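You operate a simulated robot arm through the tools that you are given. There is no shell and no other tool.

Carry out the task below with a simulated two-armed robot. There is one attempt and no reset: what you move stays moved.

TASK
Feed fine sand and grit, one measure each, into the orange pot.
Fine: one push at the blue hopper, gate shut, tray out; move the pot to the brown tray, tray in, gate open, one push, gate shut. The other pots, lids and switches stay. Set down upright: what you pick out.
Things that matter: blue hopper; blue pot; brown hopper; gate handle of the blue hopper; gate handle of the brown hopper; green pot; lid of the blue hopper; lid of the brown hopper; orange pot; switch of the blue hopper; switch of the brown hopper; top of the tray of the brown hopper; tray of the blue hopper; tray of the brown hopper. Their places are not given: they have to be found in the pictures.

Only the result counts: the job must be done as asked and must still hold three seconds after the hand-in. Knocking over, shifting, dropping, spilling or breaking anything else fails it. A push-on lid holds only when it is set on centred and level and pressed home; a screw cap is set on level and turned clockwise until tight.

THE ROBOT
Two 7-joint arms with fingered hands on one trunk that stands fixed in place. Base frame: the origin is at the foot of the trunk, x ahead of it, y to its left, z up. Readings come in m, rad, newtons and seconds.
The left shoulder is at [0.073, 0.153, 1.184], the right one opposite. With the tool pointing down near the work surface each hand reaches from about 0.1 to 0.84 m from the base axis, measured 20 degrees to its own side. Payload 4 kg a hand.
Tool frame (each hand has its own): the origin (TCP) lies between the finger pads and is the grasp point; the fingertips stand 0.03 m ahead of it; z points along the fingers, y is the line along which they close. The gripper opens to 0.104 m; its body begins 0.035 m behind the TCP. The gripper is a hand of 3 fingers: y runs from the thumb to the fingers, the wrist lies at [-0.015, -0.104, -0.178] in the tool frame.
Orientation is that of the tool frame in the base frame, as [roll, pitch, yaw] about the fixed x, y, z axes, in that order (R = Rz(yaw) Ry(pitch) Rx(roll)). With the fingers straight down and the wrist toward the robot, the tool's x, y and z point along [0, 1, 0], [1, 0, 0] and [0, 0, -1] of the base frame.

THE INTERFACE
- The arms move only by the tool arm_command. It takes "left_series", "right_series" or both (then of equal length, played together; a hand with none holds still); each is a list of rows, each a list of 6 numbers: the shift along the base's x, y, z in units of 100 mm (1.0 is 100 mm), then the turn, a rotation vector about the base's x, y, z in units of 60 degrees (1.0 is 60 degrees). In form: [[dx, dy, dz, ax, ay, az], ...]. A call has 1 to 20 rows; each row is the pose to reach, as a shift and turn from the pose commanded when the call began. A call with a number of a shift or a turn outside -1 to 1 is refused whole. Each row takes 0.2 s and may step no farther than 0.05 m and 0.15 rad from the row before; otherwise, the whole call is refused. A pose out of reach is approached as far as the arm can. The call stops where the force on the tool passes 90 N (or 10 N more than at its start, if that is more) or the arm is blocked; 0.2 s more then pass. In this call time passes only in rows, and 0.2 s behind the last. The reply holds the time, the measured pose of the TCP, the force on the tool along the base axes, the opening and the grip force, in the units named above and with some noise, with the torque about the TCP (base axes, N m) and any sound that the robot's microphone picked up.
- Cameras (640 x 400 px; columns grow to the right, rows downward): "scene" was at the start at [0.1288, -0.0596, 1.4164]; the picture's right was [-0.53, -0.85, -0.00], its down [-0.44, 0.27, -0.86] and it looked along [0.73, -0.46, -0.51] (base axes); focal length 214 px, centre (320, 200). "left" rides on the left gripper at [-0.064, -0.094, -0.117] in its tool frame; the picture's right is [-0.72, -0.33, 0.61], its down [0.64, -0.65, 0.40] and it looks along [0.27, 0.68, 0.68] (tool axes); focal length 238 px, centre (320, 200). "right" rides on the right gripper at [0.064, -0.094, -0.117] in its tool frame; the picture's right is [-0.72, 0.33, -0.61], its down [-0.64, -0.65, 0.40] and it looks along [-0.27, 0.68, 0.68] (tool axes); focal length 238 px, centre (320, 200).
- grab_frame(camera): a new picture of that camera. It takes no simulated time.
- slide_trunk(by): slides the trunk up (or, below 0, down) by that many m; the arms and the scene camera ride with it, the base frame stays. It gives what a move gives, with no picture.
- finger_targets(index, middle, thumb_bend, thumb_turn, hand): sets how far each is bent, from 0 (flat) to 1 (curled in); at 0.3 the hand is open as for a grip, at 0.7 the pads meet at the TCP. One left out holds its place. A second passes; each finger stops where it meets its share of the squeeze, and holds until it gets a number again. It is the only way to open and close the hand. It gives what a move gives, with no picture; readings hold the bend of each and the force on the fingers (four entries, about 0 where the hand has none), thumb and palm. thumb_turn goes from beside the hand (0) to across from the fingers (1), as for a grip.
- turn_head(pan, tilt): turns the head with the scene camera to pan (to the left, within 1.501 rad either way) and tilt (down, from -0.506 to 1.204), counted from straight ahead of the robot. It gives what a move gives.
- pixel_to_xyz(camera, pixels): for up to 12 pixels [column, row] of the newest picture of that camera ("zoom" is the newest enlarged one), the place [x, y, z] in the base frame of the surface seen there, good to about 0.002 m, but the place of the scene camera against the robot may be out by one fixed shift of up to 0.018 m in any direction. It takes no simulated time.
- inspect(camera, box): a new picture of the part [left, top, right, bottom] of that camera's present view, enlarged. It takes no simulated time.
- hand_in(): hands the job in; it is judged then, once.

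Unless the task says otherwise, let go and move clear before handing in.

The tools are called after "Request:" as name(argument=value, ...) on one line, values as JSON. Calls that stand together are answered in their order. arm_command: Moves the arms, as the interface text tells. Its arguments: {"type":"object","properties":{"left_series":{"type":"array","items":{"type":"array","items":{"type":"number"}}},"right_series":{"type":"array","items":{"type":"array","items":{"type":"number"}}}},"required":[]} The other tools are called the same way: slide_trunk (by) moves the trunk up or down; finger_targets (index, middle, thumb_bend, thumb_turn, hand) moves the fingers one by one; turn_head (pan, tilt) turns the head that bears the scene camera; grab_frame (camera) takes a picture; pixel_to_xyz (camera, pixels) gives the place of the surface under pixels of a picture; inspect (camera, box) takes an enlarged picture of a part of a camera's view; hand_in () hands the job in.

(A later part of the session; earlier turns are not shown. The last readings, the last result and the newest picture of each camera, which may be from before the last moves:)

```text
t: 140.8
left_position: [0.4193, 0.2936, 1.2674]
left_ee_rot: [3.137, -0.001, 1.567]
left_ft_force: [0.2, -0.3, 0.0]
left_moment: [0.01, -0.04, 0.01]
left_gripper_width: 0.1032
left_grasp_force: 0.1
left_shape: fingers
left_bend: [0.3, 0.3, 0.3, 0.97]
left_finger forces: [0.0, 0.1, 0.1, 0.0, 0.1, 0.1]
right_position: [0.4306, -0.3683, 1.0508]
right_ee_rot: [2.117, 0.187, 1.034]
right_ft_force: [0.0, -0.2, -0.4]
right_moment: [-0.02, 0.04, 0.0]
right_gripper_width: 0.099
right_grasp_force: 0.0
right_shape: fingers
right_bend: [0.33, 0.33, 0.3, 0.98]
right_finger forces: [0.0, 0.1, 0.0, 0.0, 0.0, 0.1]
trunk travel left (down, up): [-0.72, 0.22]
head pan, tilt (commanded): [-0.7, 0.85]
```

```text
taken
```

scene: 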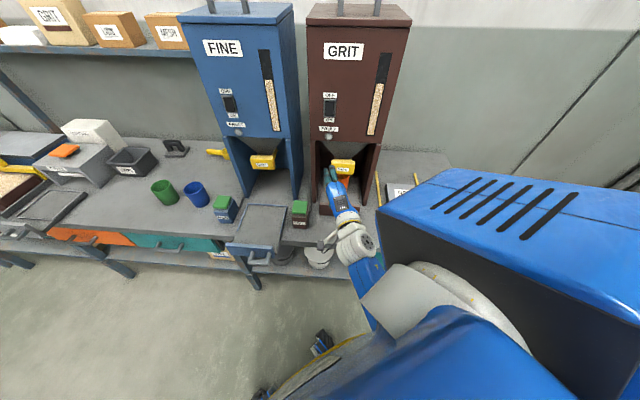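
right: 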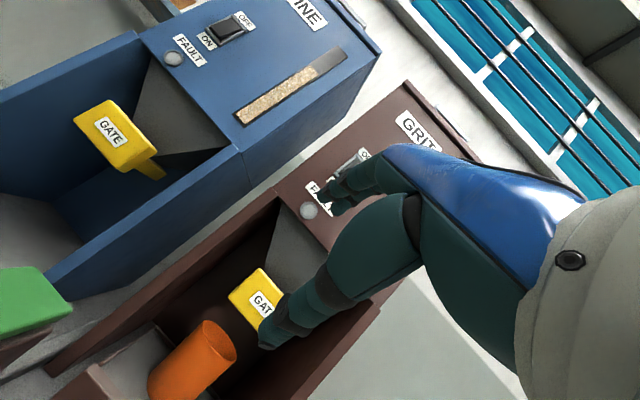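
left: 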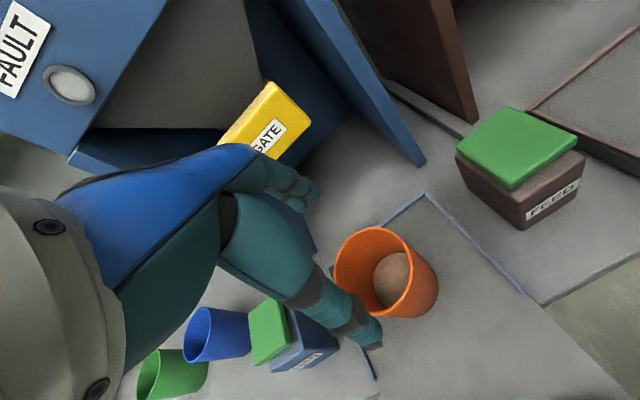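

The hand now points at heading −37°, 31° below horizontal, with about 10° of roll—close to what I need, and the limit came from being too close to the body. I'll measure the brown gate and hopper opening from here.

Request:
inspect(camera="right", box=[190, 180, 380, 380])

Request:
pixel_to_xyz(camera="zoom", pixels=[[200, 215], [250, 175], [265, 245], [225, 190], [285, 150], [310, 130], [380, 130], [160, 290], [100, 330], [290, 30], [260, 120], [200, 300]])

Request:
pixel_to_xyz(camera="right", pixels=[[318, 195], [330, 205], [265, 345], [275, 330], [305, 210], [390, 268], [278, 200]])

```text
2.00 times, centred on (285, 280) of right
```

zoom: 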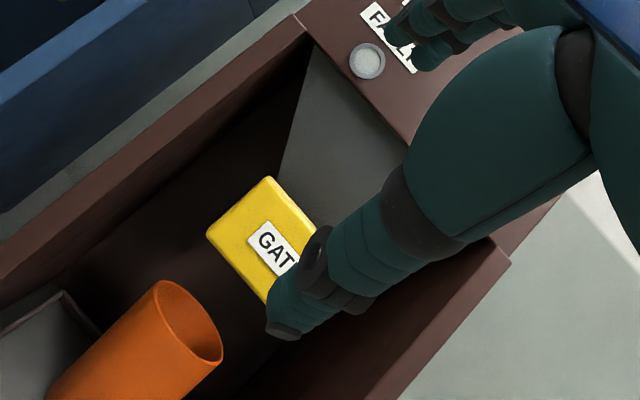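

```text
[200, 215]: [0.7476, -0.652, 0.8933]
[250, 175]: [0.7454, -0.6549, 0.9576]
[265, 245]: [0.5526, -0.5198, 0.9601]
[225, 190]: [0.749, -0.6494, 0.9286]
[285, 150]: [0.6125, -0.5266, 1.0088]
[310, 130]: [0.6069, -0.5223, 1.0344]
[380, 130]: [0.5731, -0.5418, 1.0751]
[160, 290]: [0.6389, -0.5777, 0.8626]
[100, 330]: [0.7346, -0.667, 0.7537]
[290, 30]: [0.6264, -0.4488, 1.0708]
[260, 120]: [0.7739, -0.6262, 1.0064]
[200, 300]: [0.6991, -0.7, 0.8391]
```

```text
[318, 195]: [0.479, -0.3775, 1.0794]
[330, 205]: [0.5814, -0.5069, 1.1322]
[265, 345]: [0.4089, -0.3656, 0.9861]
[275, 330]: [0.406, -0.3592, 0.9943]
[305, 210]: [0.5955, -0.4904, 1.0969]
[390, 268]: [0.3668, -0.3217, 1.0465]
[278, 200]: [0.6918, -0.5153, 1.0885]
```

The cone's front is at n≈-0.79 to -0.81 and the gate plate at n≈-0.758, so fingers over the top edge and thumb below will fit. I'll move the hand out in front of the gate first, then correct heading and roll there.

Request:
arm_command(right_series=[[0.1, -0.22, -0.1, 0, 0, 0], [0.2, -0.45, -0.25, 0, 0, 0], [0.32, -0.68, -0.45, 0, 0, 0], [0.435, -0.91, -0.6, 0, 0, 0], [0.435, -0.91, -0.6, 0.045, -0.037, -0.077], [0.435, -0.91, -0.6, 0.091, -0.074, -0.154], [0.435, -0.91, -0.6, 0.1364, -0.1117, -0.2303]])

Request:
grab_frame(camera="right")

Request:
inspect(camera="scene", box=[280, 130, 400, 260])

```text
t: 142.4
left_position: [0.4191, 0.2924, 1.2678]
left_ee_rot: [3.139, -0.002, 1.567]
left_ft_force: [0.0, 0.0, -0.2]
left_moment: [-0.02, 0.0, 0.01]
left_gripper_width: 0.1031
left_grasp_force: 0.1
left_shape: fingers
left_bend: [0.3, 0.3, 0.3, 0.97]
left_finger forces: [0.0, 0.0, 0.0, 0.1, 0.0, 0.1]
right_position: [0.4711, -0.5064, 1.0277]
right_ee_rot: [2.005, 0.168, 0.828]
right_ft_force: [-0.6, 0.0, 0.1]
right_moment: [0.03, -0.01, -0.01]
right_gripper_width: 0.0993
right_grasp_force: 0.1
right_shape: fingers
right_bend: [0.33, 0.33, 0.3, 0.98]
right_finger forces: [0.0, 0.0, 0.0, 0.1, 0.0, 0.0]
trunk travel left (down, up): [-0.72, 0.22]
head pan, tilt (commanded): [-0.7, 0.85]
stopped in row 7 (right hand): the arm was blocked; the commanded pose is now the measured one
```

```text
taken
```

right: 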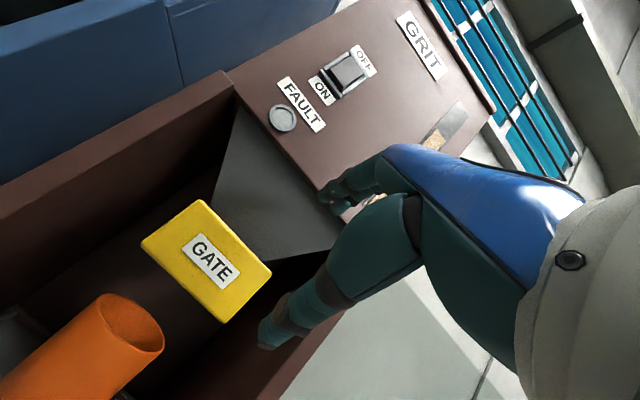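

```text
3.08 times, centred on (340, 195) of scene
```

zoom: 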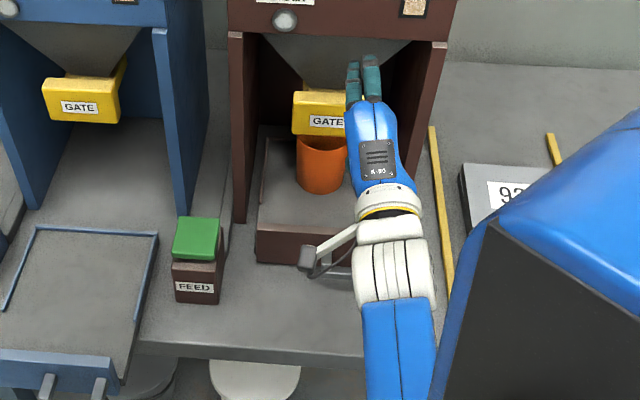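

It blocked again, now at n≈-0.69 beside the gate with no contact force. The same orientation worked earlier with the trunk lower, so I'll back away and lower the trunk to its starting height before correcting the orientation.

Request:
arm_command(right_series=[[-0.15, 0.15, 0.1, 0, 0, 0], [-0.3, 0.3, 0.2, 0, 0, 0], [-0.45, 0.5, 0.35, 0, 0, 0], [-0.55, 0.7, 0.5, 0, 0, 0]])

Request:
slide_trunk(by=-0.12)

Request:
grab_frame(camera="scene")

```text
t: 143.4
left_position: [0.4175, 0.2934, 1.2676]
left_ee_rot: [3.139, 0.001, 1.569]
left_ft_force: [0.1, -0.6, 0.4]
left_moment: [-0.02, -0.02, 0.0]
left_gripper_width: 0.1031
left_grasp_force: 0.0
left_shape: fingers
left_bend: [0.3, 0.3, 0.3, 0.97]
left_finger forces: [0.0, 0.0, 0.0, 0.1, 0.1, 0.1]
right_position: [0.4335, -0.4592, 1.1124]
right_ee_rot: [1.887, 0.285, 0.852]
right_ft_force: [-0.2, -0.1, -0.4]
right_moment: [-0.01, -0.03, 0.01]
right_gripper_width: 0.0993
right_grasp_force: 0.1
right_shape: fingers
right_bend: [0.33, 0.33, 0.3, 0.98]
right_finger forces: [0.1, 0.0, 0.0, 0.1, 0.1, 0.0]
trunk travel left (down, up): [-0.72, 0.22]
head pan, tilt (commanded): [-0.7, 0.85]
stopped in row 4 (right hand): the arm was blocked; the commanded pose is now the measured one
```

```text
t: 144.9
left_position: [0.4177, 0.2942, 1.1475]
left_ee_rot: [3.138, 0.001, 1.566]
left_ft_force: [-0.4, -0.1, 0.1]
left_moment: [0.01, 0.0, -0.02]
left_gripper_width: 0.1031
left_grasp_force: 0.1
left_shape: fingers
left_bend: [0.3, 0.3, 0.3, 0.97]
left_finger forces: [0.0, 0.0, 0.0, 0.1, 0.0, 0.1]
right_position: [0.4333, -0.4598, 0.9927]
right_ee_rot: [1.887, 0.285, 0.85]
right_ft_force: [-0.2, 0.4, -0.6]
right_moment: [-0.03, -0.03, 0.04]
right_gripper_width: 0.0991
right_grasp_force: 0.0
right_shape: fingers
right_bend: [0.33, 0.33, 0.3, 0.98]
right_finger forces: [0.0, 0.1, 0.1, 0.0, 0.0, 0.1]
trunk travel left (down, up): [-0.6, 0.34]
head pan, tilt (commanded): [-0.7, 0.85]
```

```text
taken
```

scene: 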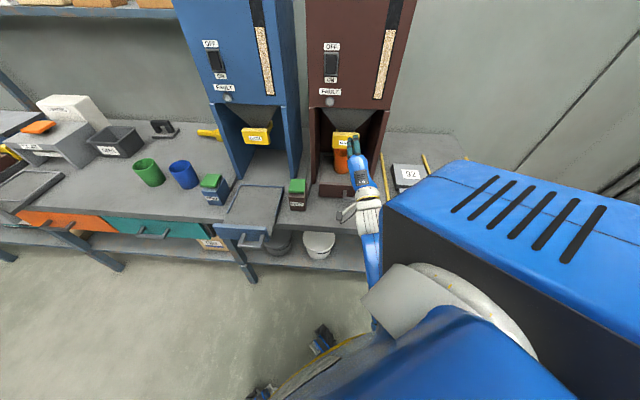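

The hand is at a forearm-roll limit because I tilted before yawing. I'll back out of this orientation: turn the hand to heading −10° with 50° tilt, then straight down, and redo it in the order that worked before (yaw first, then tilt).

Request:
arm_command(right_series=[[0.0, 0.08, 0.14, 0.081, 0.042, 0.092], [0.0, 0.16, 0.28, 0.161, 0.085, 0.184], [0.0, 0.24, 0.42, 0.242, 0.127, 0.276], [0.0, 0.32, 0.56, 0.322, 0.17, 0.368], [0.0, 0.4, 0.7, 0.403, 0.212, 0.46]])

Request:
grab_frame(camera="scene")

```text
t: 146.1
left_position: [0.4181, 0.2926, 1.1482]
left_ee_rot: [3.139, -0.002, 1.568]
left_ft_force: [0.2, 0.3, -0.3]
left_moment: [0.02, -0.04, 0.02]
left_gripper_width: 0.1033
left_grasp_force: 0.0
left_shape: fingers
left_bend: [0.3, 0.3, 0.3, 0.97]
left_finger forces: [0.0, 0.0, 0.1, 0.0, 0.0, 0.0]
right_position: [0.4354, -0.4222, 1.0625]
right_ee_rot: [2.27, -0.005, 1.397]
right_ft_force: [0.5, -0.8, 0.5]
right_moment: [-0.05, -0.03, 0.0]
right_gripper_width: 0.0994
right_grasp_force: 0.0
right_shape: fingers
right_bend: [0.33, 0.33, 0.3, 0.98]
right_finger forces: [0.0, 0.0, 0.0, 0.0, 0.0, 0.0]
trunk travel left (down, up): [-0.6, 0.34]
head pan, tilt (commanded): [-0.7, 0.85]
```

```text
taken
```

scene: 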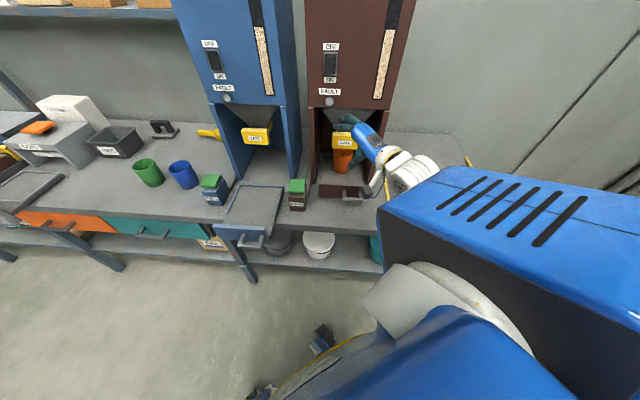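

Orientation is clean again (tilt 50°, heading −10°). I'll take the tilt off here.

Request:
arm_command(right_series=[[0, 0.03, 0.03, 0.024, 0.1365, 0], [0, 0.06, 0.06, 0.048, 0.273, 0], [0, 0.09, 0.09, 0.072, 0.41, 0], [0, 0.12, 0.12, 0.096, 0.546, 0], [0, 0.15, 0.15, 0.12, 0.683, 0], [0, 0.18, 0.18, 0.144, 0.819, 0]])

Request:
arm_command(right_series=[[0, 0, 0, 0, 0, -0.117], [0, 0, 0, 0, 0, -0.234], [0, 0, 0, 0, 0, -0.35], [0, 0, 0, 0, 0, -0.467], [0, 0, 0, 0, 0, -0.584]])

Request:
grab_frame(camera="scene")

```text
t: 147.5
left_position: [0.4191, 0.292, 1.1472]
left_ee_rot: [3.14, -0.001, 1.566]
left_ft_force: [0.4, -0.7, 0.3]
left_moment: [-0.02, 0.03, 0.03]
left_gripper_width: 0.1032
left_grasp_force: 0.0
left_shape: fingers
left_bend: [0.3, 0.3, 0.3, 0.97]
left_finger forces: [0.1, 0.0, 0.0, 0.0, 0.1, 0.1]
right_position: [0.4337, -0.4033, 1.0801]
right_ee_rot: [-3.138, 0.0, 1.394]
right_ft_force: [0.6, 0.4, -1.3]
right_moment: [0.01, 0.05, 0.03]
right_gripper_width: 0.0991
right_grasp_force: 0.1
right_shape: fingers
right_bend: [0.33, 0.33, 0.3, 0.98]
right_finger forces: [0.1, 0.1, 0.0, 0.0, 0.0, 0.1]
trunk travel left (down, up): [-0.6, 0.34]
head pan, tilt (commanded): [-0.7, 0.85]
```

```text
t: 148.7
left_position: [0.4184, 0.2923, 1.1473]
left_ee_rot: [3.14, 0.0, 1.569]
left_ft_force: [-0.1, -0.2, -0.3]
left_moment: [-0.03, 0.01, 0.0]
left_gripper_width: 0.1031
left_grasp_force: 0.0
left_shape: fingers
left_bend: [0.3, 0.3, 0.3, 0.97]
left_finger forces: [0.0, 0.0, 0.0, 0.0, 0.0, 0.0]
right_position: [0.4343, -0.4023, 1.0804]
right_ee_rot: [3.14, 0.001, 0.78]
right_ft_force: [-0.6, -0.4, -0.2]
right_moment: [0.01, -0.01, 0.02]
right_gripper_width: 0.0995
right_grasp_force: 0.0
right_shape: fingers
right_bend: [0.33, 0.33, 0.3, 0.98]
right_finger forces: [0.1, 0.1, 0.0, 0.1, 0.0, 0.0]
trunk travel left (down, up): [-0.6, 0.34]
head pan, tilt (commanded): [-0.7, 0.85]
```

```text
taken
```

scene: 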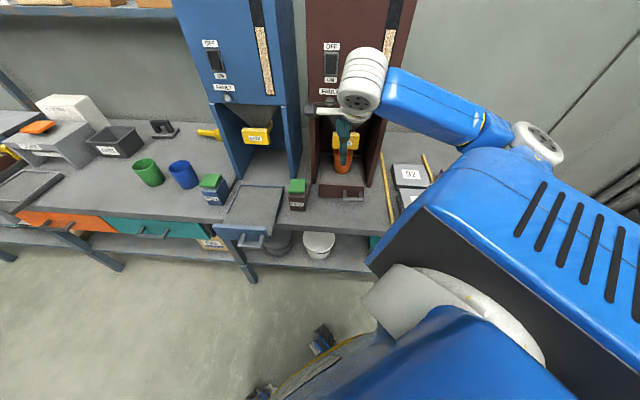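

With the hand straight down and yaw 0.78, the elbow is out to the right at scene (535,140). Now I'll tilt forward 50° as I did successfully at the blue gate.

Request:
arm_command(right_series=[[0, 0, -0.02, -0.084, -0.084, 0], [0, 0, -0.04, -0.168, -0.168, 0], [0, 0, -0.06, -0.252, -0.252, 0], [0, 0, -0.08, -0.336, -0.336, 0]])

Request:
grab_frame(camera="scene")

```text
t: 149.7
left_position: [0.4166, 0.2939, 1.1479]
left_ee_rot: [3.138, -0.001, 1.566]
left_ft_force: [0.0, -0.1, -0.5]
left_moment: [0.03, 0.01, -0.03]
left_gripper_width: 0.1031
left_grasp_force: 0.0
left_shape: fingers
left_bend: [0.3, 0.3, 0.3, 0.97]
left_finger forces: [0.0, 0.0, 0.0, 0.1, 0.1, 0.0]
right_position: [0.4196, -0.4338, 1.092]
right_ee_rot: [2.66, 0.008, 0.701]
right_ft_force: [0.5, -0.4, -0.3]
right_moment: [-0.05, 0.0, -0.02]
right_gripper_width: 0.0996
right_grasp_force: 0.1
right_shape: fingers
right_bend: [0.33, 0.33, 0.3, 0.98]
right_finger forces: [0.0, 0.0, 0.0, 0.0, 0.1, 0.1]
right hand out of reach, approached as far as the arm can: row 3, 4
trunk travel left (down, up): [-0.6, 0.34]
head pan, tilt (commanded): [-0.7, 0.85]
```

```text
taken
```

scene: 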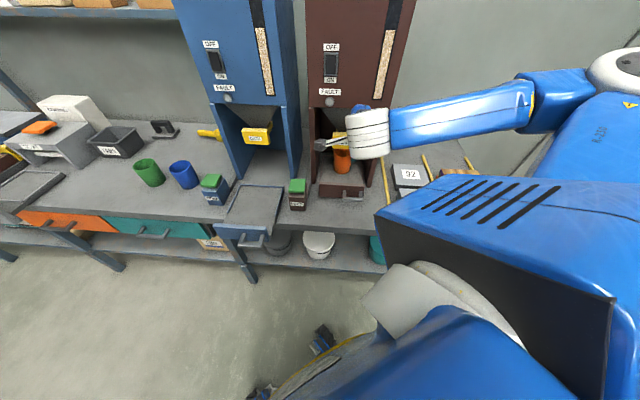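

Here the tilt drove the elbow further up and out, so that's not the way at this spot. I'll undo it and instead retrace, in reverse, the path that gave the good elbow-down posture (via (0.60,-0.29) with yaw 1.59).

Request:
arm_command(right_series=[[0, 0, 0.02, 0.084, 0.084, 0], [0, 0, 0.04, 0.168, 0.168, 0], [0, 0, 0.06, 0.252, 0.252, 0], [0, 0, 0.08, 0.336, 0.336, 0]])

Request:
arm_command(right_series=[[0.2, 0.15, 0, 0, 0, 0.13], [0.4, 0.3, 0, 0, 0, 0.26], [0.6, 0.45, 0, 0, 0, 0.39], [0.8, 0.6, 0, 0, 0, 0.52], [1.0, 0.75, 0, 0, 0, 0.65]])

Request:
grab_frame(camera="scene")

```text
t: 150.7
left_position: [0.4198, 0.2927, 1.1477]
left_ee_rot: [3.138, -0.002, 1.569]
left_ft_force: [-0.3, 0.3, 0.1]
left_moment: [0.05, 0.01, 0.05]
left_gripper_width: 0.1032
left_grasp_force: 0.1
left_shape: fingers
left_bend: [0.3, 0.3, 0.3, 0.97]
left_finger forces: [0.1, 0.0, 0.1, 0.0, 0.0, 0.0]
right_position: [0.4344, -0.4031, 1.0806]
right_ee_rot: [-3.14, 0.001, 0.782]
right_ft_force: [-0.7, -0.1, -0.1]
right_moment: [-0.02, 0.0, 0.01]
right_gripper_width: 0.0992
right_grasp_force: 0.0
right_shape: fingers
right_bend: [0.33, 0.33, 0.3, 0.98]
right_finger forces: [0.0, 0.0, 0.1, 0.0, 0.1, 0.0]
trunk travel left (down, up): [-0.6, 0.34]
head pan, tilt (commanded): [-0.7, 0.85]
```

```text
t: 151.9
left_position: [0.4194, 0.2923, 1.1462]
left_ee_rot: [3.14, -0.001, 1.566]
left_ft_force: [0.2, -0.3, 0.3]
left_moment: [-0.03, -0.02, 0.01]
left_gripper_width: 0.1027
left_grasp_force: 0.0
left_shape: fingers
left_bend: [0.3, 0.3, 0.3, 0.97]
left_finger forces: [0.1, 0.0, 0.0, 0.0, 0.0, 0.1]
right_position: [0.5379, -0.3267, 1.0774]
right_ee_rot: [-3.141, 0.001, 1.465]
right_ft_force: [0.2, 0.8, 0.1]
right_moment: [-0.01, 0.02, 0.02]
right_gripper_width: 0.0995
right_grasp_force: 0.1
right_shape: fingers
right_bend: [0.33, 0.33, 0.3, 0.98]
right_finger forces: [0.0, 0.0, 0.0, 0.1, 0.0, 0.0]
trunk travel left (down, up): [-0.6, 0.34]
head pan, tilt (commanded): [-0.7, 0.85]
```

```text
taken
```

scene: 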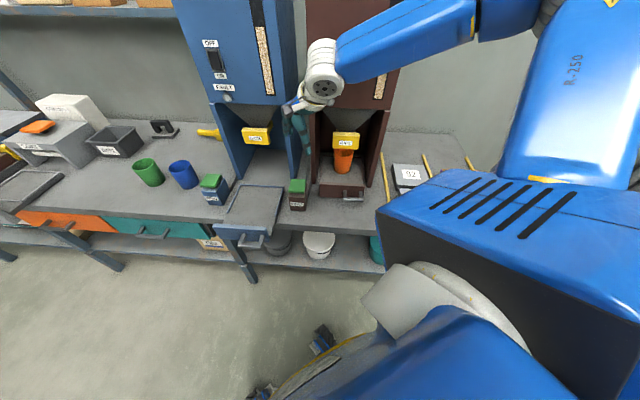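

The elbow is now raised, but reversing the loop that raised it should lower it again: tilt 50° at this yaw, then yaw right while tilted. I'll do the tilt now, moving back in front of the brown hopper.

Request:
arm_command(right_series=[[-0.15, -0.14, 0, -0.0146, -0.1377, 0], [-0.3, -0.28, 0, -0.0293, -0.2754, 0], [-0.45, -0.42, 0, -0.0439, -0.4132, 0], [-0.6, -0.56, -0.03, -0.0585, -0.5509, 0], [-0.8, -0.75, -0.06, -0.0732, -0.6886, 0], [-1.0, -0.94, -0.1, -0.0878, -0.8263, 0]])

Request:
grab_frame(camera="scene")

```text
t: 153.3
left_position: [0.4157, 0.2927, 1.1486]
left_ee_rot: [3.137, -0.003, 1.568]
left_ft_force: [-1.1, -0.9, -0.2]
left_moment: [0.01, -0.02, 0.01]
left_gripper_width: 0.1031
left_grasp_force: 0.0
left_shape: fingers
left_bend: [0.3, 0.3, 0.3, 0.97]
left_finger forces: [0.0, 0.1, 0.0, 0.0, 0.0, 0.1]
right_position: [0.4338, -0.4229, 1.0716]
right_ee_rot: [2.267, 0.0, 1.464]
right_ft_force: [-1.0, 0.3, 0.1]
right_moment: [0.02, 0.0, -0.02]
right_gripper_width: 0.0992
right_grasp_force: 0.0
right_shape: fingers
right_bend: [0.33, 0.33, 0.3, 0.98]
right_finger forces: [0.1, 0.0, 0.0, 0.1, 0.0, 0.0]
trunk travel left (down, up): [-0.6, 0.34]
head pan, tilt (commanded): [-0.7, 0.85]
```

```text
taken
```

scene: 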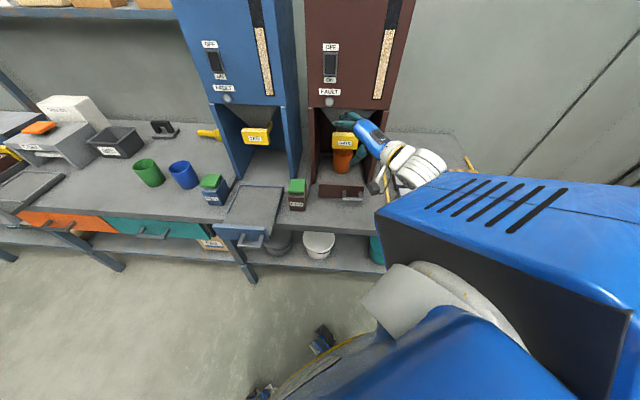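

I'm back to the elbow-low pose (tilt 50°, yaw 1.46). Now I'll yaw right while moving slightly outward toward the gate.

Request:
arm_command(right_series=[[0.1, -0.07, -0.05, 0, 0, -0.11], [0.2, -0.14, -0.1, 0, 0, -0.22], [0.3, -0.21, -0.15, 0, 0, -0.33], [0.4, -0.28, -0.2, 0, 0, -0.44], [0.5, -0.36, -0.25, 0, 0, -0.54]])

Request:
grab_frame(camera="scene")

Request:
grab_frame(camera="right")

```text
t: 154.5
left_position: [0.4187, 0.2943, 1.1458]
left_ee_rot: [3.14, 0.0, 1.567]
left_ft_force: [0.8, -0.7, -0.1]
left_moment: [-0.01, 0.0, -0.02]
left_gripper_width: 0.1032
left_grasp_force: 0.0
left_shape: fingers
left_bend: [0.3, 0.3, 0.3, 0.97]
left_finger forces: [0.0, 0.0, 0.0, 0.0, 0.0, 0.0]
right_position: [0.4868, -0.4555, 1.046]
right_ee_rot: [2.272, 0.001, 0.9]
right_ft_force: [0.3, -0.7, -0.5]
right_moment: [-0.01, 0.01, -0.01]
right_gripper_width: 0.0993
right_grasp_force: 0.1
right_shape: fingers
right_bend: [0.33, 0.33, 0.3, 0.98]
right_finger forces: [0.1, 0.0, 0.1, 0.0, 0.0, 0.0]
trunk travel left (down, up): [-0.6, 0.34]
head pan, tilt (commanded): [-0.7, 0.85]
```

```text
taken
```

scene: 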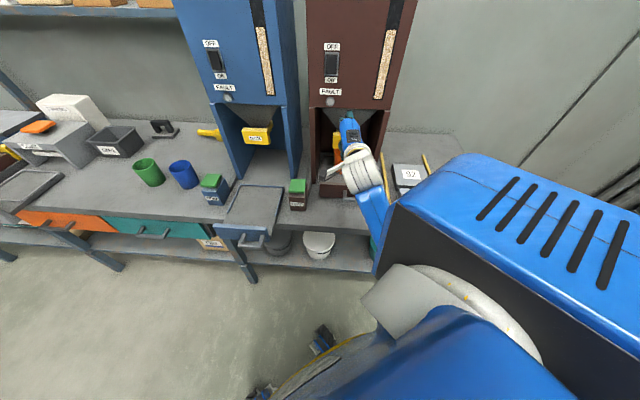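

```text
taken
```

right: 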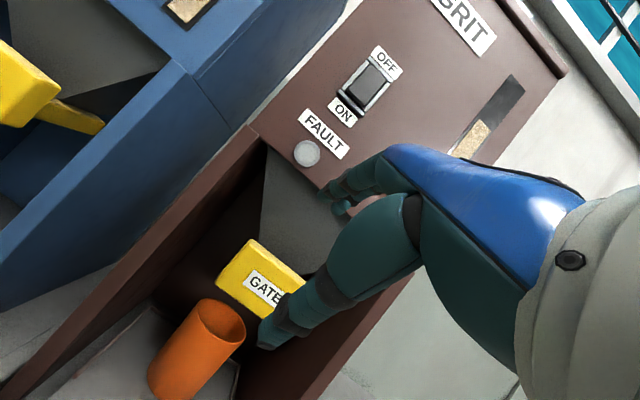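

The hand is now properly posed (tilt 50°, heading −38°, no roll) at (0.487,-0.456,1.046). I'll shape the fingers into a hook to catch the lip behind the gate plate's top edge, and measure fingertip and plate positions.

Request:
finger_targets(hand="right", index=0.5, middle=0.5, thumb_bend=0.25, thumb_turn=1.0)

Request:
grab_frame(camera="right")

Request:
inspect(camera="right", box=[190, 150, 390, 350])

Request:
inspect(camera="scene", box=[290, 90, 400, 220])

```text
t: 155.5
left_position: [0.4182, 0.2936, 1.1469]
left_ee_rot: [3.139, 0.001, 1.567]
left_ft_force: [0.0, 0.4, -1.0]
left_moment: [-0.02, -0.02, 0.03]
left_gripper_width: 0.1033
left_grasp_force: 0.0
left_shape: fingers
left_bend: [0.3, 0.3, 0.3, 0.97]
left_finger forces: [0.0, 0.0, 0.1, 0.1, 0.0, 0.1]
right_position: [0.485, -0.4563, 1.0451]
right_ee_rot: [2.27, 0.0, 0.898]
right_ft_force: [-0.4, 0.6, 0.9]
right_moment: [0.0, 0.0, 0.01]
right_gripper_width: 0.082
right_grasp_force: 0.0
right_shape: fingers
right_bend: [0.5, 0.5, 0.25, 0.97]
right_finger forces: [0.1, 0.0, 0.0, 0.0, 0.0, 0.0]
trunk travel left (down, up): [-0.6, 0.34]
head pan, tilt (commanded): [-0.7, 0.85]
```

```text
taken
```

right: 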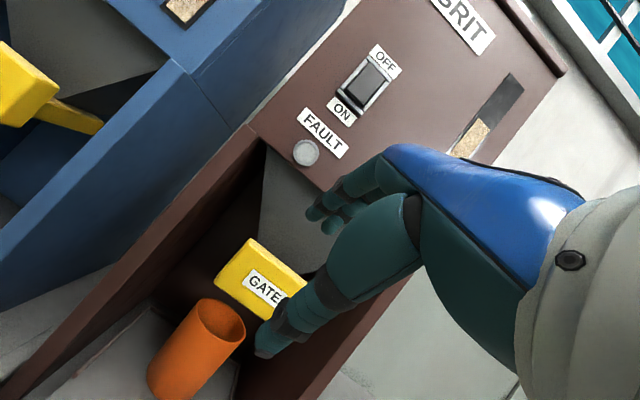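

```text
2.00 times, centred on (290, 250) of right
```

zoom: 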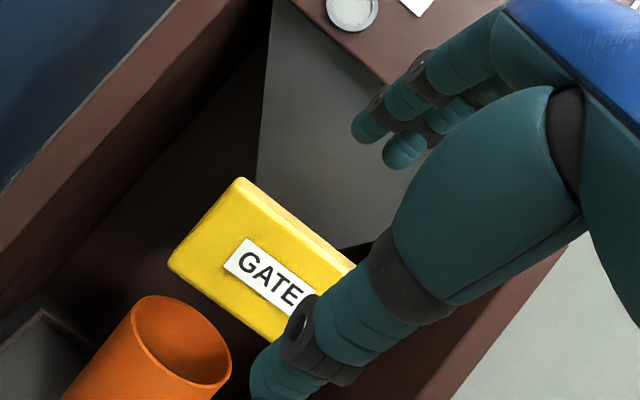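

```text
3.08 times, centred on (345, 155) of scene
```

zoom: 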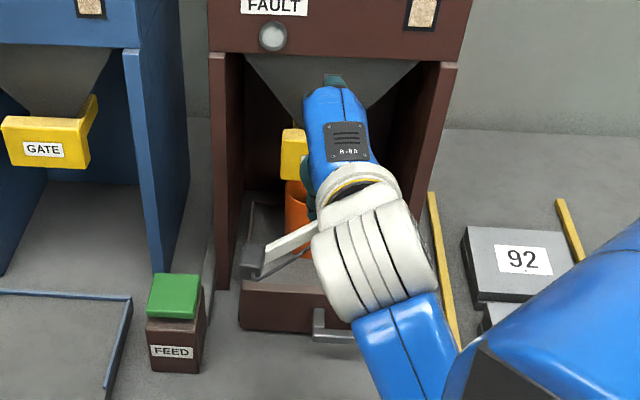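

I'll read the fingertip, gate plate and cone positions from this right-camera view.

Request:
pixel_to_xyz(camera="right", pixels=[[312, 216], [310, 212], [330, 226], [327, 228], [250, 240], [270, 253], [255, 250], [220, 278], [228, 262], [275, 235], [290, 262], [270, 280]])

```text
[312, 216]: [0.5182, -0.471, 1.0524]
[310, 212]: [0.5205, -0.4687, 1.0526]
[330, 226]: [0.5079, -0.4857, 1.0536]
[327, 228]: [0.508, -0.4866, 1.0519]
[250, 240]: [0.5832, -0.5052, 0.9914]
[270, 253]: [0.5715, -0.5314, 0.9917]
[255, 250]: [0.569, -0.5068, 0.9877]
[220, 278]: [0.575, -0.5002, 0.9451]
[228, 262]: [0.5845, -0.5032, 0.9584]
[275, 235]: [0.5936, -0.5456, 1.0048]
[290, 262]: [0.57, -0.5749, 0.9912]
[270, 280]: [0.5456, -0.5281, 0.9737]
```

The plate's top is at z≈0.992 (front n -0.760, rear -0.780) with the cone ~27 mm behind it; the fingertips lead the TCP by ~36 mm. I'll approach at z≈1.01 so the tips pass just over the lip.

Request:
arm_command(right_series=[[0.08, -0.11, -0.1, 0, 0, 0], [0.17, -0.23, -0.22, 0, 0, 0], [0.26, -0.35, -0.33, 0, 0, 0], [0.34, -0.46, -0.35, 0, 0, 0]])

Request:
inspect(camera="right", box=[190, 150, 390, 350])

Request:
inspect(camera="scene", box=[290, 90, 400, 220])

```text
t: 156.5
left_position: [0.4181, 0.2938, 1.1478]
left_ee_rot: [3.138, 0.002, 1.569]
left_ft_force: [-0.4, -0.1, 0.4]
left_moment: [0.01, -0.01, 0.04]
left_gripper_width: 0.1033
left_grasp_force: 0.0
left_shape: fingers
left_bend: [0.3, 0.3, 0.3, 0.97]
left_finger forces: [0.0, 0.1, 0.0, 0.1, 0.1, 0.0]
right_position: [0.5207, -0.5021, 1.008]
right_ee_rot: [2.271, 0.001, 0.9]
right_ft_force: [1.0, -0.7, -0.6]
right_moment: [-0.02, -0.02, 0.01]
right_gripper_width: 0.0823
right_grasp_force: 0.1
right_shape: fingers
right_bend: [0.5, 0.5, 0.25, 0.97]
right_finger forces: [0.0, 0.0, 0.0, 0.0, 0.0, 0.0]
trunk travel left (down, up): [-0.6, 0.34]
head pan, tilt (commanded): [-0.7, 0.85]
```

```text
2.00 times, centred on (290, 250) of right
```

zoom: 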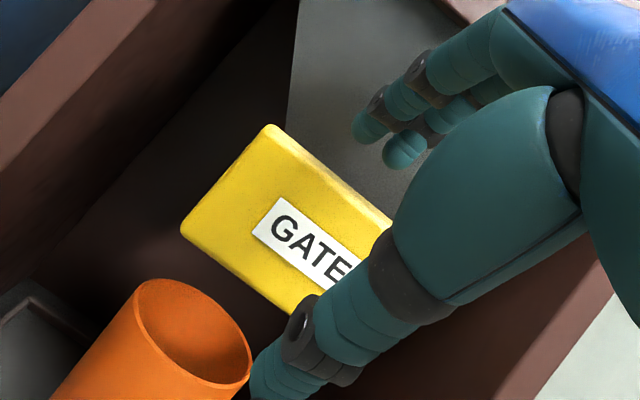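

```text
3.08 times, centred on (345, 155) of scene
```

zoom: 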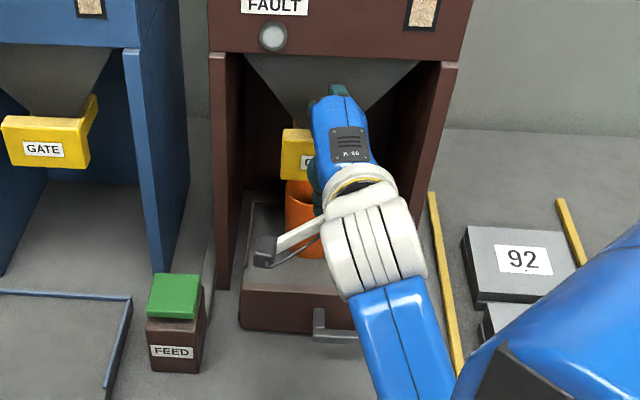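

The fingertips are right in front of and above the lip. I'll advance 30 mm over it.

Request:
arm_command(right_series=[[0.05, -0.07, 0, 0, 0, 0], [0.1, -0.13, 0, 0, 0, 0], [0.14, -0.19, 0, 0, 0, 0], [0.177, -0.247, 0, 0, 0, 0]])

Request:
inspect(camera="right", box=[190, 150, 390, 350])

Request:
grab_frame(camera="right")

Request:
pixel_to_xyz(camera="right", pixels=[[312, 216], [310, 212], [330, 226], [327, 228], [300, 250], [285, 235], [260, 225], [310, 232]])

```text
t: 157.5
left_position: [0.4176, 0.2946, 1.1486]
left_ee_rot: [3.14, 0.0, 1.569]
left_ft_force: [-0.3, -0.4, -0.2]
left_moment: [0.03, -0.02, 0.0]
left_gripper_width: 0.1035
left_grasp_force: 0.0
left_shape: fingers
left_bend: [0.3, 0.3, 0.3, 0.97]
left_finger forces: [0.1, 0.0, 0.0, 0.1, 0.0, 0.0]
right_position: [0.5367, -0.5267, 1.0104]
right_ee_rot: [2.269, 0.0, 0.899]
right_ft_force: [-0.6, 0.7, -1.0]
right_moment: [0.02, -0.06, -0.04]
right_gripper_width: 0.0816
right_grasp_force: 0.4
right_shape: fingers
right_bend: [0.5, 0.51, 0.25, 0.97]
right_finger forces: [0.0, 1.3, 0.1, 0.0, 0.0, 0.0]
trunk travel left (down, up): [-0.6, 0.34]
head pan, tilt (commanded): [-0.7, 0.85]
```

```text
2.00 times, centred on (290, 250) of right
```

zoom: 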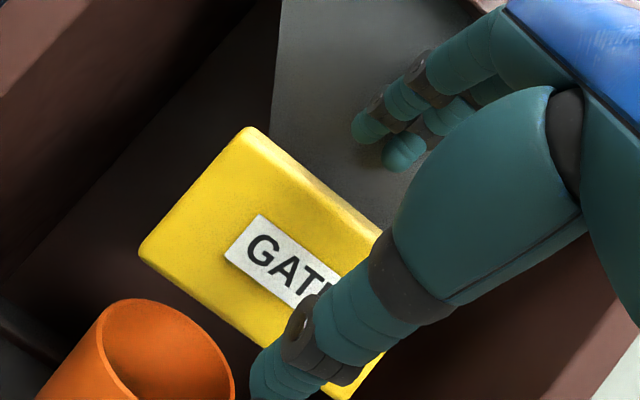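

```text
taken
```

right: 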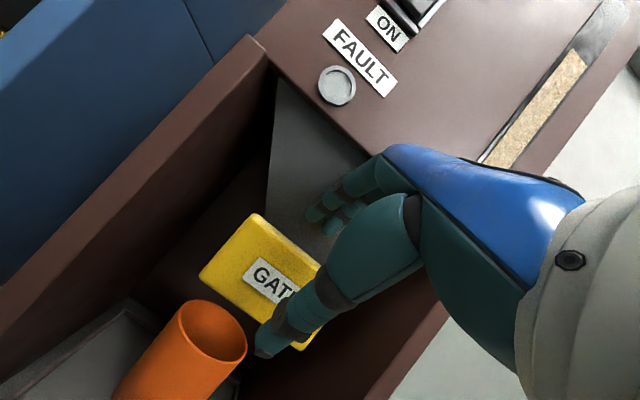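

```text
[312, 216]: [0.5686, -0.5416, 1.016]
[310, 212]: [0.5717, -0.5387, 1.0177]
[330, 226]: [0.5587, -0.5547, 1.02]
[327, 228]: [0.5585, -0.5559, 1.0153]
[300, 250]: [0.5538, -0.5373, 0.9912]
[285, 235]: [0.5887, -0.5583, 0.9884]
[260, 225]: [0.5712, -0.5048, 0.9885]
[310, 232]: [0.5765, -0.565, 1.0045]
```

The middle finger lightly touches the cone (1.3 N) and both fingers' near faces are at n≈-0.785/-0.788, just behind the lip's rear face. I'll ease back 3 mm and lower to hook behind the lip.

Request:
arm_command(right_series=[[-0.025, 0.025, 0, 0, 0, 0], [-0.025, 0.025, -0.08, 0, 0, 0], [-0.025, 0.025, -0.16, 0, 0, 0], [-0.025, 0.025, -0.22, 0, 0, 0]])

Request:
inspect(camera="right", box=[190, 150, 390, 350])

```text
t: 158.5
left_position: [0.4179, 0.2941, 1.148]
left_ee_rot: [3.135, -0.001, 1.568]
left_ft_force: [-0.4, 0.1, -0.7]
left_moment: [-0.02, 0.02, 0.01]
left_gripper_width: 0.1033
left_grasp_force: 0.1
left_shape: fingers
left_bend: [0.3, 0.3, 0.3, 0.97]
left_finger forces: [0.0, 0.0, 0.0, 0.0, 0.0, 0.0]
right_position: [0.5336, -0.5246, 0.9896]
right_ee_rot: [2.269, 0.001, 0.897]
right_ft_force: [-0.4, 0.3, 0.0]
right_moment: [0.01, 0.0, 0.03]
right_gripper_width: 0.0819
right_grasp_force: 0.1
right_shape: fingers
right_bend: [0.5, 0.5, 0.25, 0.97]
right_finger forces: [0.0, 0.1, 0.0, 0.0, 0.0, 0.0]
trunk travel left (down, up): [-0.6, 0.34]
head pan, tilt (commanded): [-0.7, 0.85]
```

```text
2.00 times, centred on (290, 250) of right
```

zoom: 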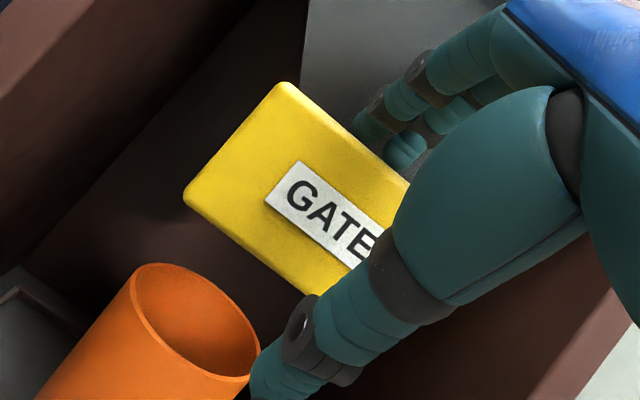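

The tips have slipped behind the lip with no contact force. I'll go 7 mm deeper and begin pulling outward.

Request:
arm_command(right_series=[[0, 0, -0.07, 0, 0, 0], [-0.04, 0.04, -0.07, 0, 0, 0], [-0.08, 0.08, -0.07, 0, 0, 0], [-0.12, 0.12, -0.07, 0, 0, 0], [-0.16, 0.16, -0.07, 0, 0, 0]])

Request:
inspect(camera="right", box=[190, 150, 390, 350])

Request:
inspect(camera="scene", box=[290, 90, 400, 220])

```text
t: 159.7
left_position: [0.4183, 0.2951, 1.1465]
left_ee_rot: [3.137, 0.001, 1.566]
left_ft_force: [0.4, -0.3, 0.5]
left_moment: [0.0, -0.02, 0.0]
left_gripper_width: 0.1031
left_grasp_force: 0.1
left_shape: fingers
left_bend: [0.3, 0.3, 0.3, 0.97]
left_finger forces: [0.0, 0.1, 0.0, 0.0, 0.0, 0.0]
right_position: [0.5173, -0.509, 0.9821]
right_ee_rot: [2.268, -0.001, 0.902]
right_ft_force: [1.8, -0.9, 4.5]
right_moment: [-0.04, -0.14, 0.01]
right_gripper_width: 0.0863
right_grasp_force: 2.2
right_shape: fingers
right_bend: [0.47, 0.49, 0.25, 0.97]
right_finger forces: [3.2, 1.2, 0.0, 0.0, 0.0, 0.0]
trunk travel left (down, up): [-0.6, 0.34]
head pan, tilt (commanded): [-0.7, 0.85]
```

```text
2.00 times, centred on (290, 250) of right
```

zoom: 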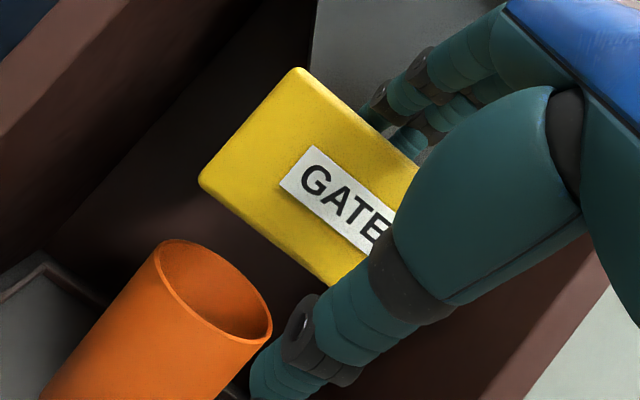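

```text
3.08 times, centred on (345, 155) of scene
```

zoom: 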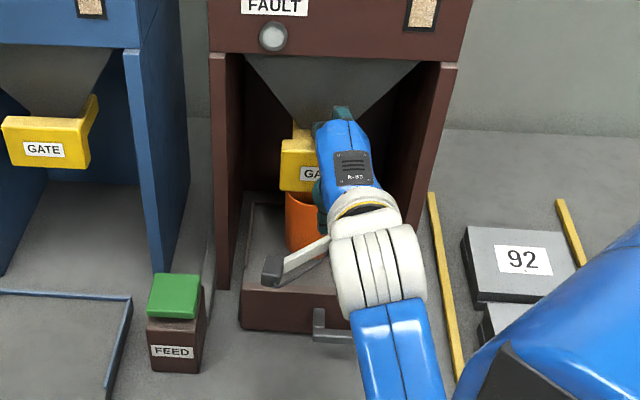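

The gate is coming out with ~3 N on the fingers. I'll continue pulling about 3 cm more.

Request:
arm_command(right_series=[[-0.05, 0.05, 0, 0, 0, 0], [-0.1, 0.1, 0, 0, 0, 0], [-0.15, 0.15, 0, 0, 0, 0], [-0.19, 0.19, 0, 0, 0, 0], [-0.22, 0.22, 0, 0, 0, 0]])

Request:
grab_frame(camera="right")

Request:
inspect(camera="right", box=[190, 150, 390, 350])

Request:
pixel_to_xyz(camera="zoom", pixels=[[250, 160], [300, 120], [280, 220], [230, 190], [320, 90]])

Request:
inspect(camera="scene", box=[290, 90, 400, 220])

```text
t: 160.9
left_position: [0.4193, 0.2899, 1.1476]
left_ee_rot: [3.14, -0.003, 1.567]
left_ft_force: [-0.4, -0.7, 0.5]
left_moment: [0.0, -0.01, 0.02]
left_gripper_width: 0.1033
left_grasp_force: 0.1
left_shape: fingers
left_bend: [0.3, 0.3, 0.3, 0.97]
left_finger forces: [0.0, 0.0, 0.0, 0.0, 0.0, 0.1]
right_position: [0.4964, -0.4886, 0.9796]
right_ee_rot: [2.27, -0.002, 0.901]
right_ft_force: [9.8, -6.6, 2.8]
right_moment: [-0.04, 0.0, 0.05]
right_gripper_width: 0.0895
right_grasp_force: 5.3
right_shape: fingers
right_bend: [0.44, 0.47, 0.25, 0.97]
right_finger forces: [5.8, 5.3, 0.0, 0.1, 0.0, 0.0]
trunk travel left (down, up): [-0.6, 0.34]
head pan, tilt (commanded): [-0.7, 0.85]
```

```text
taken
```

right: 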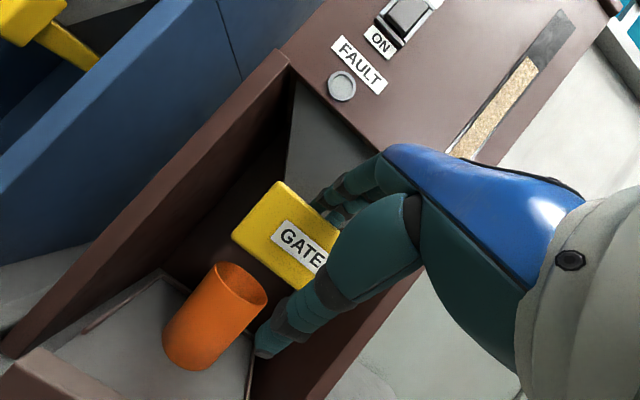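

```text
2.00 times, centred on (290, 250) of right
```

zoom: 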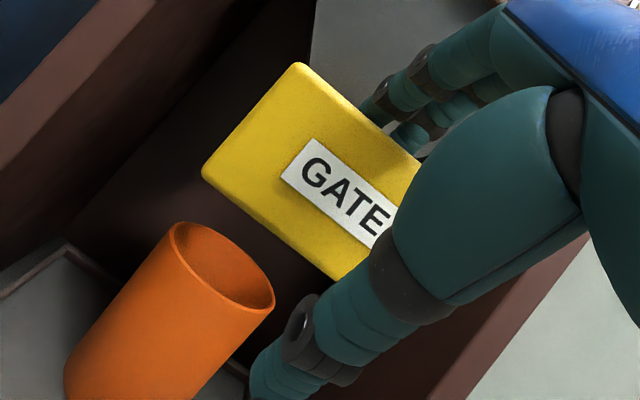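

```text
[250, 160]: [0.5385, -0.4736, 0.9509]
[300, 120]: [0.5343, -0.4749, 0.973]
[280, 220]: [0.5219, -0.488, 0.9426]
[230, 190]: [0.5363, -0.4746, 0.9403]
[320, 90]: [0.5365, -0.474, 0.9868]
```

```text
3.08 times, centred on (345, 155) of scene
```

zoom: 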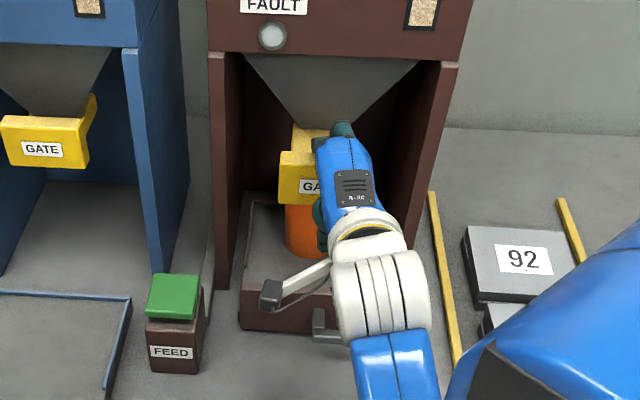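

The plate face is now at n≈-0.714, the same as the blue gate when open, and force rose at its stop, so the brown gate is open. I'll unload the fingers, lift them out from behind the lip and back away.

Request:
arm_command(right_series=[[0.03, -0.03, 0, 0, 0, 0], [0.06, -0.06, 0.02, 0, 0, 0], [0.06, -0.06, 0.15, 0, 0, 0], [0.06, -0.06, 0.3, 0, 0, 0], [0.06, -0.06, 0.45, 0, 0, 0], [-0.1, 0.1, 0.5, 0, 0, 0], [-0.25, 0.25, 0.5, 0, 0, 0]])

Request:
grab_frame(camera="right")

Request:
pixel_to_xyz(camera="right", pixels=[[250, 230], [260, 250], [240, 240], [200, 320], [150, 60]])

Request:
inspect(camera="scene", box=[290, 90, 400, 220])

```text
t: 162.5
left_position: [0.4179, 0.2957, 1.1477]
left_ee_rot: [3.138, 0.003, 1.566]
left_ft_force: [1.0, -0.2, 0.9]
left_moment: [-0.02, 0.05, 0.01]
left_gripper_width: 0.1031
left_grasp_force: 0.0
left_shape: fingers
left_bend: [0.3, 0.3, 0.3, 0.97]
left_finger forces: [0.1, 0.1, 0.0, 0.0, 0.0, 0.0]
right_position: [0.4694, -0.4611, 1.0329]
right_ee_rot: [2.267, 0.0, 0.901]
right_ft_force: [-0.6, -0.4, 0.4]
right_moment: [0.03, 0.01, -0.01]
right_gripper_width: 0.0821
right_grasp_force: 0.0
right_shape: fingers
right_bend: [0.5, 0.5, 0.25, 0.97]
right_finger forces: [0.0, 0.1, 0.0, 0.0, 0.0, 0.1]
trunk travel left (down, up): [-0.6, 0.34]
head pan, tilt (commanded): [-0.7, 0.85]
```

```text
taken
```

right: 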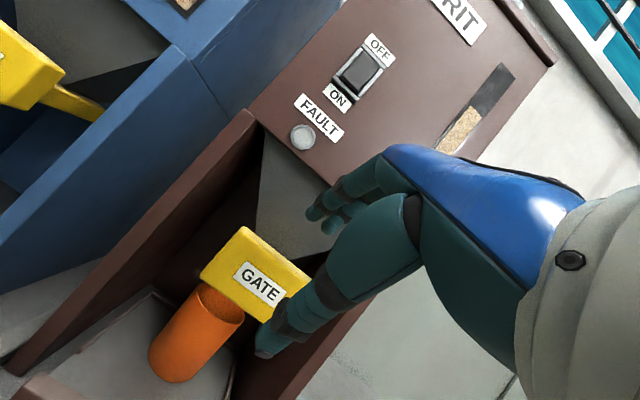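

```text
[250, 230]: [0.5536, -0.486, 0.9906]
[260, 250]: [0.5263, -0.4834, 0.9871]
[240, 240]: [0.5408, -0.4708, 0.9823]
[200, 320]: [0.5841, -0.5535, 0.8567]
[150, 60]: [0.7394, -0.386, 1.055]
```

```text
3.08 times, centred on (345, 155) of scene
```

zoom: 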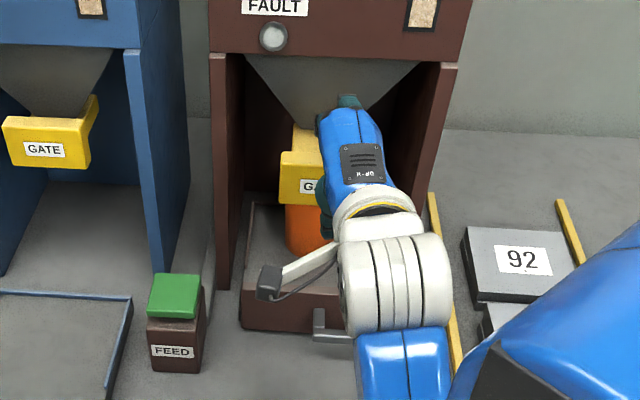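

The gate stayed open at n≈-0.714. I'll make a fist and move over to above the brown FEED pad, keeping this orientation.

Request:
finger_targets(hand="right", index=0.7, middle=0.7, thumb_bend=0.7, thumb_turn=1.0)

Request:
arm_command(right_series=[[0.0, 0.2, 0, 0, 0, 0], [0.1, 0.4, 0, 0, 0, 0], [0.25, 0.6, 0, 0, 0, 0.03], [0.45, 0.8, -0.05, 0, 0, 0.06], [0.65, 1.0, -0.1, 0, 0, 0.1]])

Request:
grab_frame(camera="scene")

Request:
grab_frame(camera="right")

```text
t: 163.5
left_position: [0.4176, 0.2933, 1.1493]
left_ee_rot: [3.14, 0.002, 1.567]
left_ft_force: [-0.5, -0.4, -0.5]
left_moment: [0.0, 0.0, -0.04]
left_gripper_width: 0.1034
left_grasp_force: 0.1
left_shape: fingers
left_bend: [0.3, 0.3, 0.3, 0.97]
left_finger forces: [0.0, 0.0, 0.1, 0.0, 0.0, 0.0]
right_position: [0.4698, -0.4605, 1.0317]
right_ee_rot: [2.268, -0.001, 0.899]
right_ft_force: [-0.5, -0.8, 0.7]
right_moment: [-0.02, -0.03, -0.02]
right_gripper_width: 0.0018
right_grasp_force: 0.1
right_shape: fingers
right_bend: [0.7, 0.7, 0.7, 1.0]
right_finger forces: [0.0, 0.0, 0.0, 0.0, 0.1, 0.0]
trunk travel left (down, up): [-0.6, 0.34]
head pan, tilt (commanded): [-0.7, 0.85]
```

```text
t: 164.7
left_position: [0.419, 0.2944, 1.146]
left_ee_rot: [3.14, 0.001, 1.568]
left_ft_force: [0.1, -0.6, 0.2]
left_moment: [0.02, -0.01, 0.03]
left_gripper_width: 0.1034
left_grasp_force: 0.2
left_shape: fingers
left_bend: [0.3, 0.3, 0.3, 0.97]
left_finger forces: [0.1, 0.0, 0.1, 0.0, 0.0, 0.0]
right_position: [0.5343, -0.3752, 1.0262]
right_ee_rot: [2.242, 0.071, 0.999]
right_ft_force: [-0.5, -0.2, -0.4]
right_moment: [-0.02, 0.0, 0.0]
right_gripper_width: 0.0018
right_grasp_force: 0.1
right_shape: fingers
right_bend: [0.7, 0.7, 0.7, 1.0]
right_finger forces: [0.0, 0.0, 0.0, 0.0, 0.0, 0.0]
trunk travel left (down, up): [-0.6, 0.34]
head pan, tilt (commanded): [-0.7, 0.85]
```

```text
taken
```

scene: 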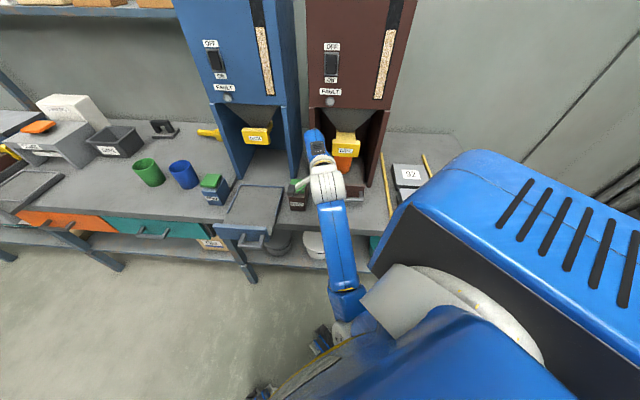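

```text
taken
```

right: 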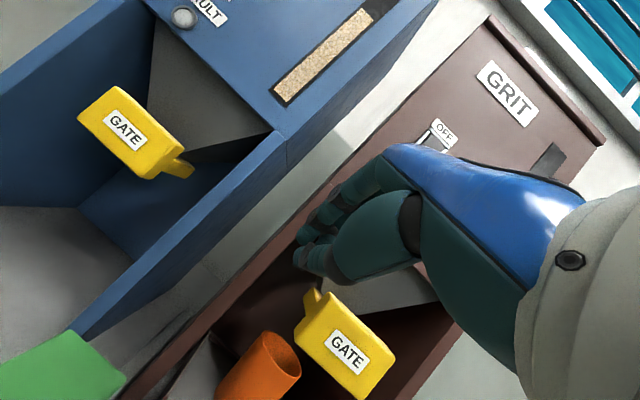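

I'm near the FEED box, with slight lag. I'll move over the pad's centre and lower to a few centimetres above it.

Request:
arm_command(right_series=[[0.1, 0.15, 0, 0, 0, 0], [0.2, 0.3, -0.1, 0, 0, 0], [0.307, 0.457, -0.3, 0, 0, 0], [0.307, 0.457, -0.55, 0, 0, 0], [0.307, 0.457, -0.8, 0, 0, 0]])

Request:
grab_frame(camera="right")

Request:
inspect(camera="scene", box=[250, 120, 380, 260])

```text
t: 165.3
left_position: [0.4183, 0.2937, 1.1492]
left_ee_rot: [3.137, -0.001, 1.566]
left_ft_force: [-0.4, 1.1, -0.2]
left_moment: [-0.01, 0.0, -0.01]
left_gripper_width: 0.1033
left_grasp_force: 0.1
left_shape: fingers
left_bend: [0.3, 0.3, 0.3, 0.97]
left_finger forces: [0.0, 0.1, 0.0, 0.0, 0.0, 0.0]
right_position: [0.5486, -0.3708, 1.032]
right_ee_rot: [2.183, 0.147, 0.978]
right_ft_force: [-0.2, -0.1, 0.1]
right_moment: [0.02, -0.01, 0.0]
right_gripper_width: 0.0017
right_grasp_force: 0.0
right_shape: fingers
right_bend: [0.7, 0.7, 0.7, 1.0]
right_finger forces: [0.0, 0.0, 0.1, 0.0, 0.0, 0.0]
trunk travel left (down, up): [-0.6, 0.34]
head pan, tilt (commanded): [-0.7, 0.85]
stopped in row 3 (right hand): the arm was blocked; the commanded pose is now the measured one
```

```text
taken
```

right: 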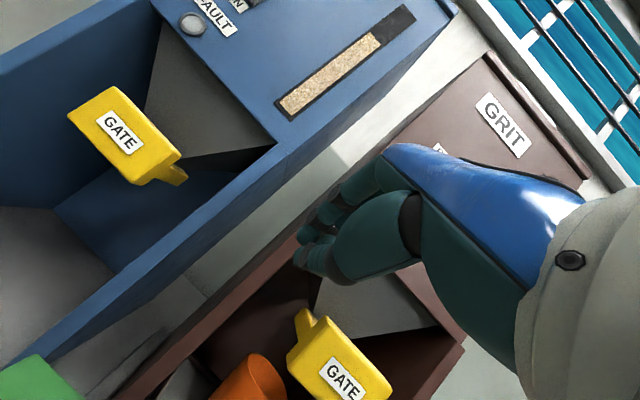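

```text
2.86 times, centred on (315, 190) of scene
```

zoom: 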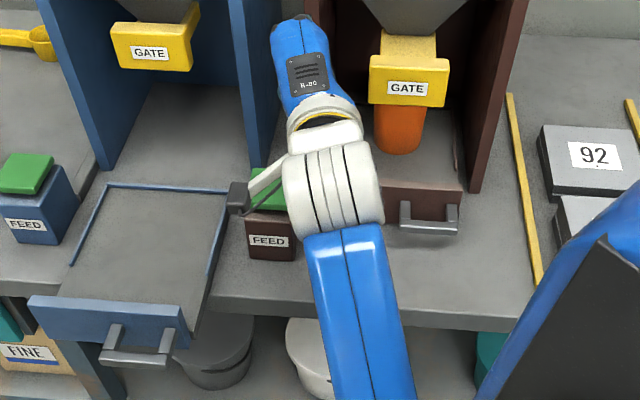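

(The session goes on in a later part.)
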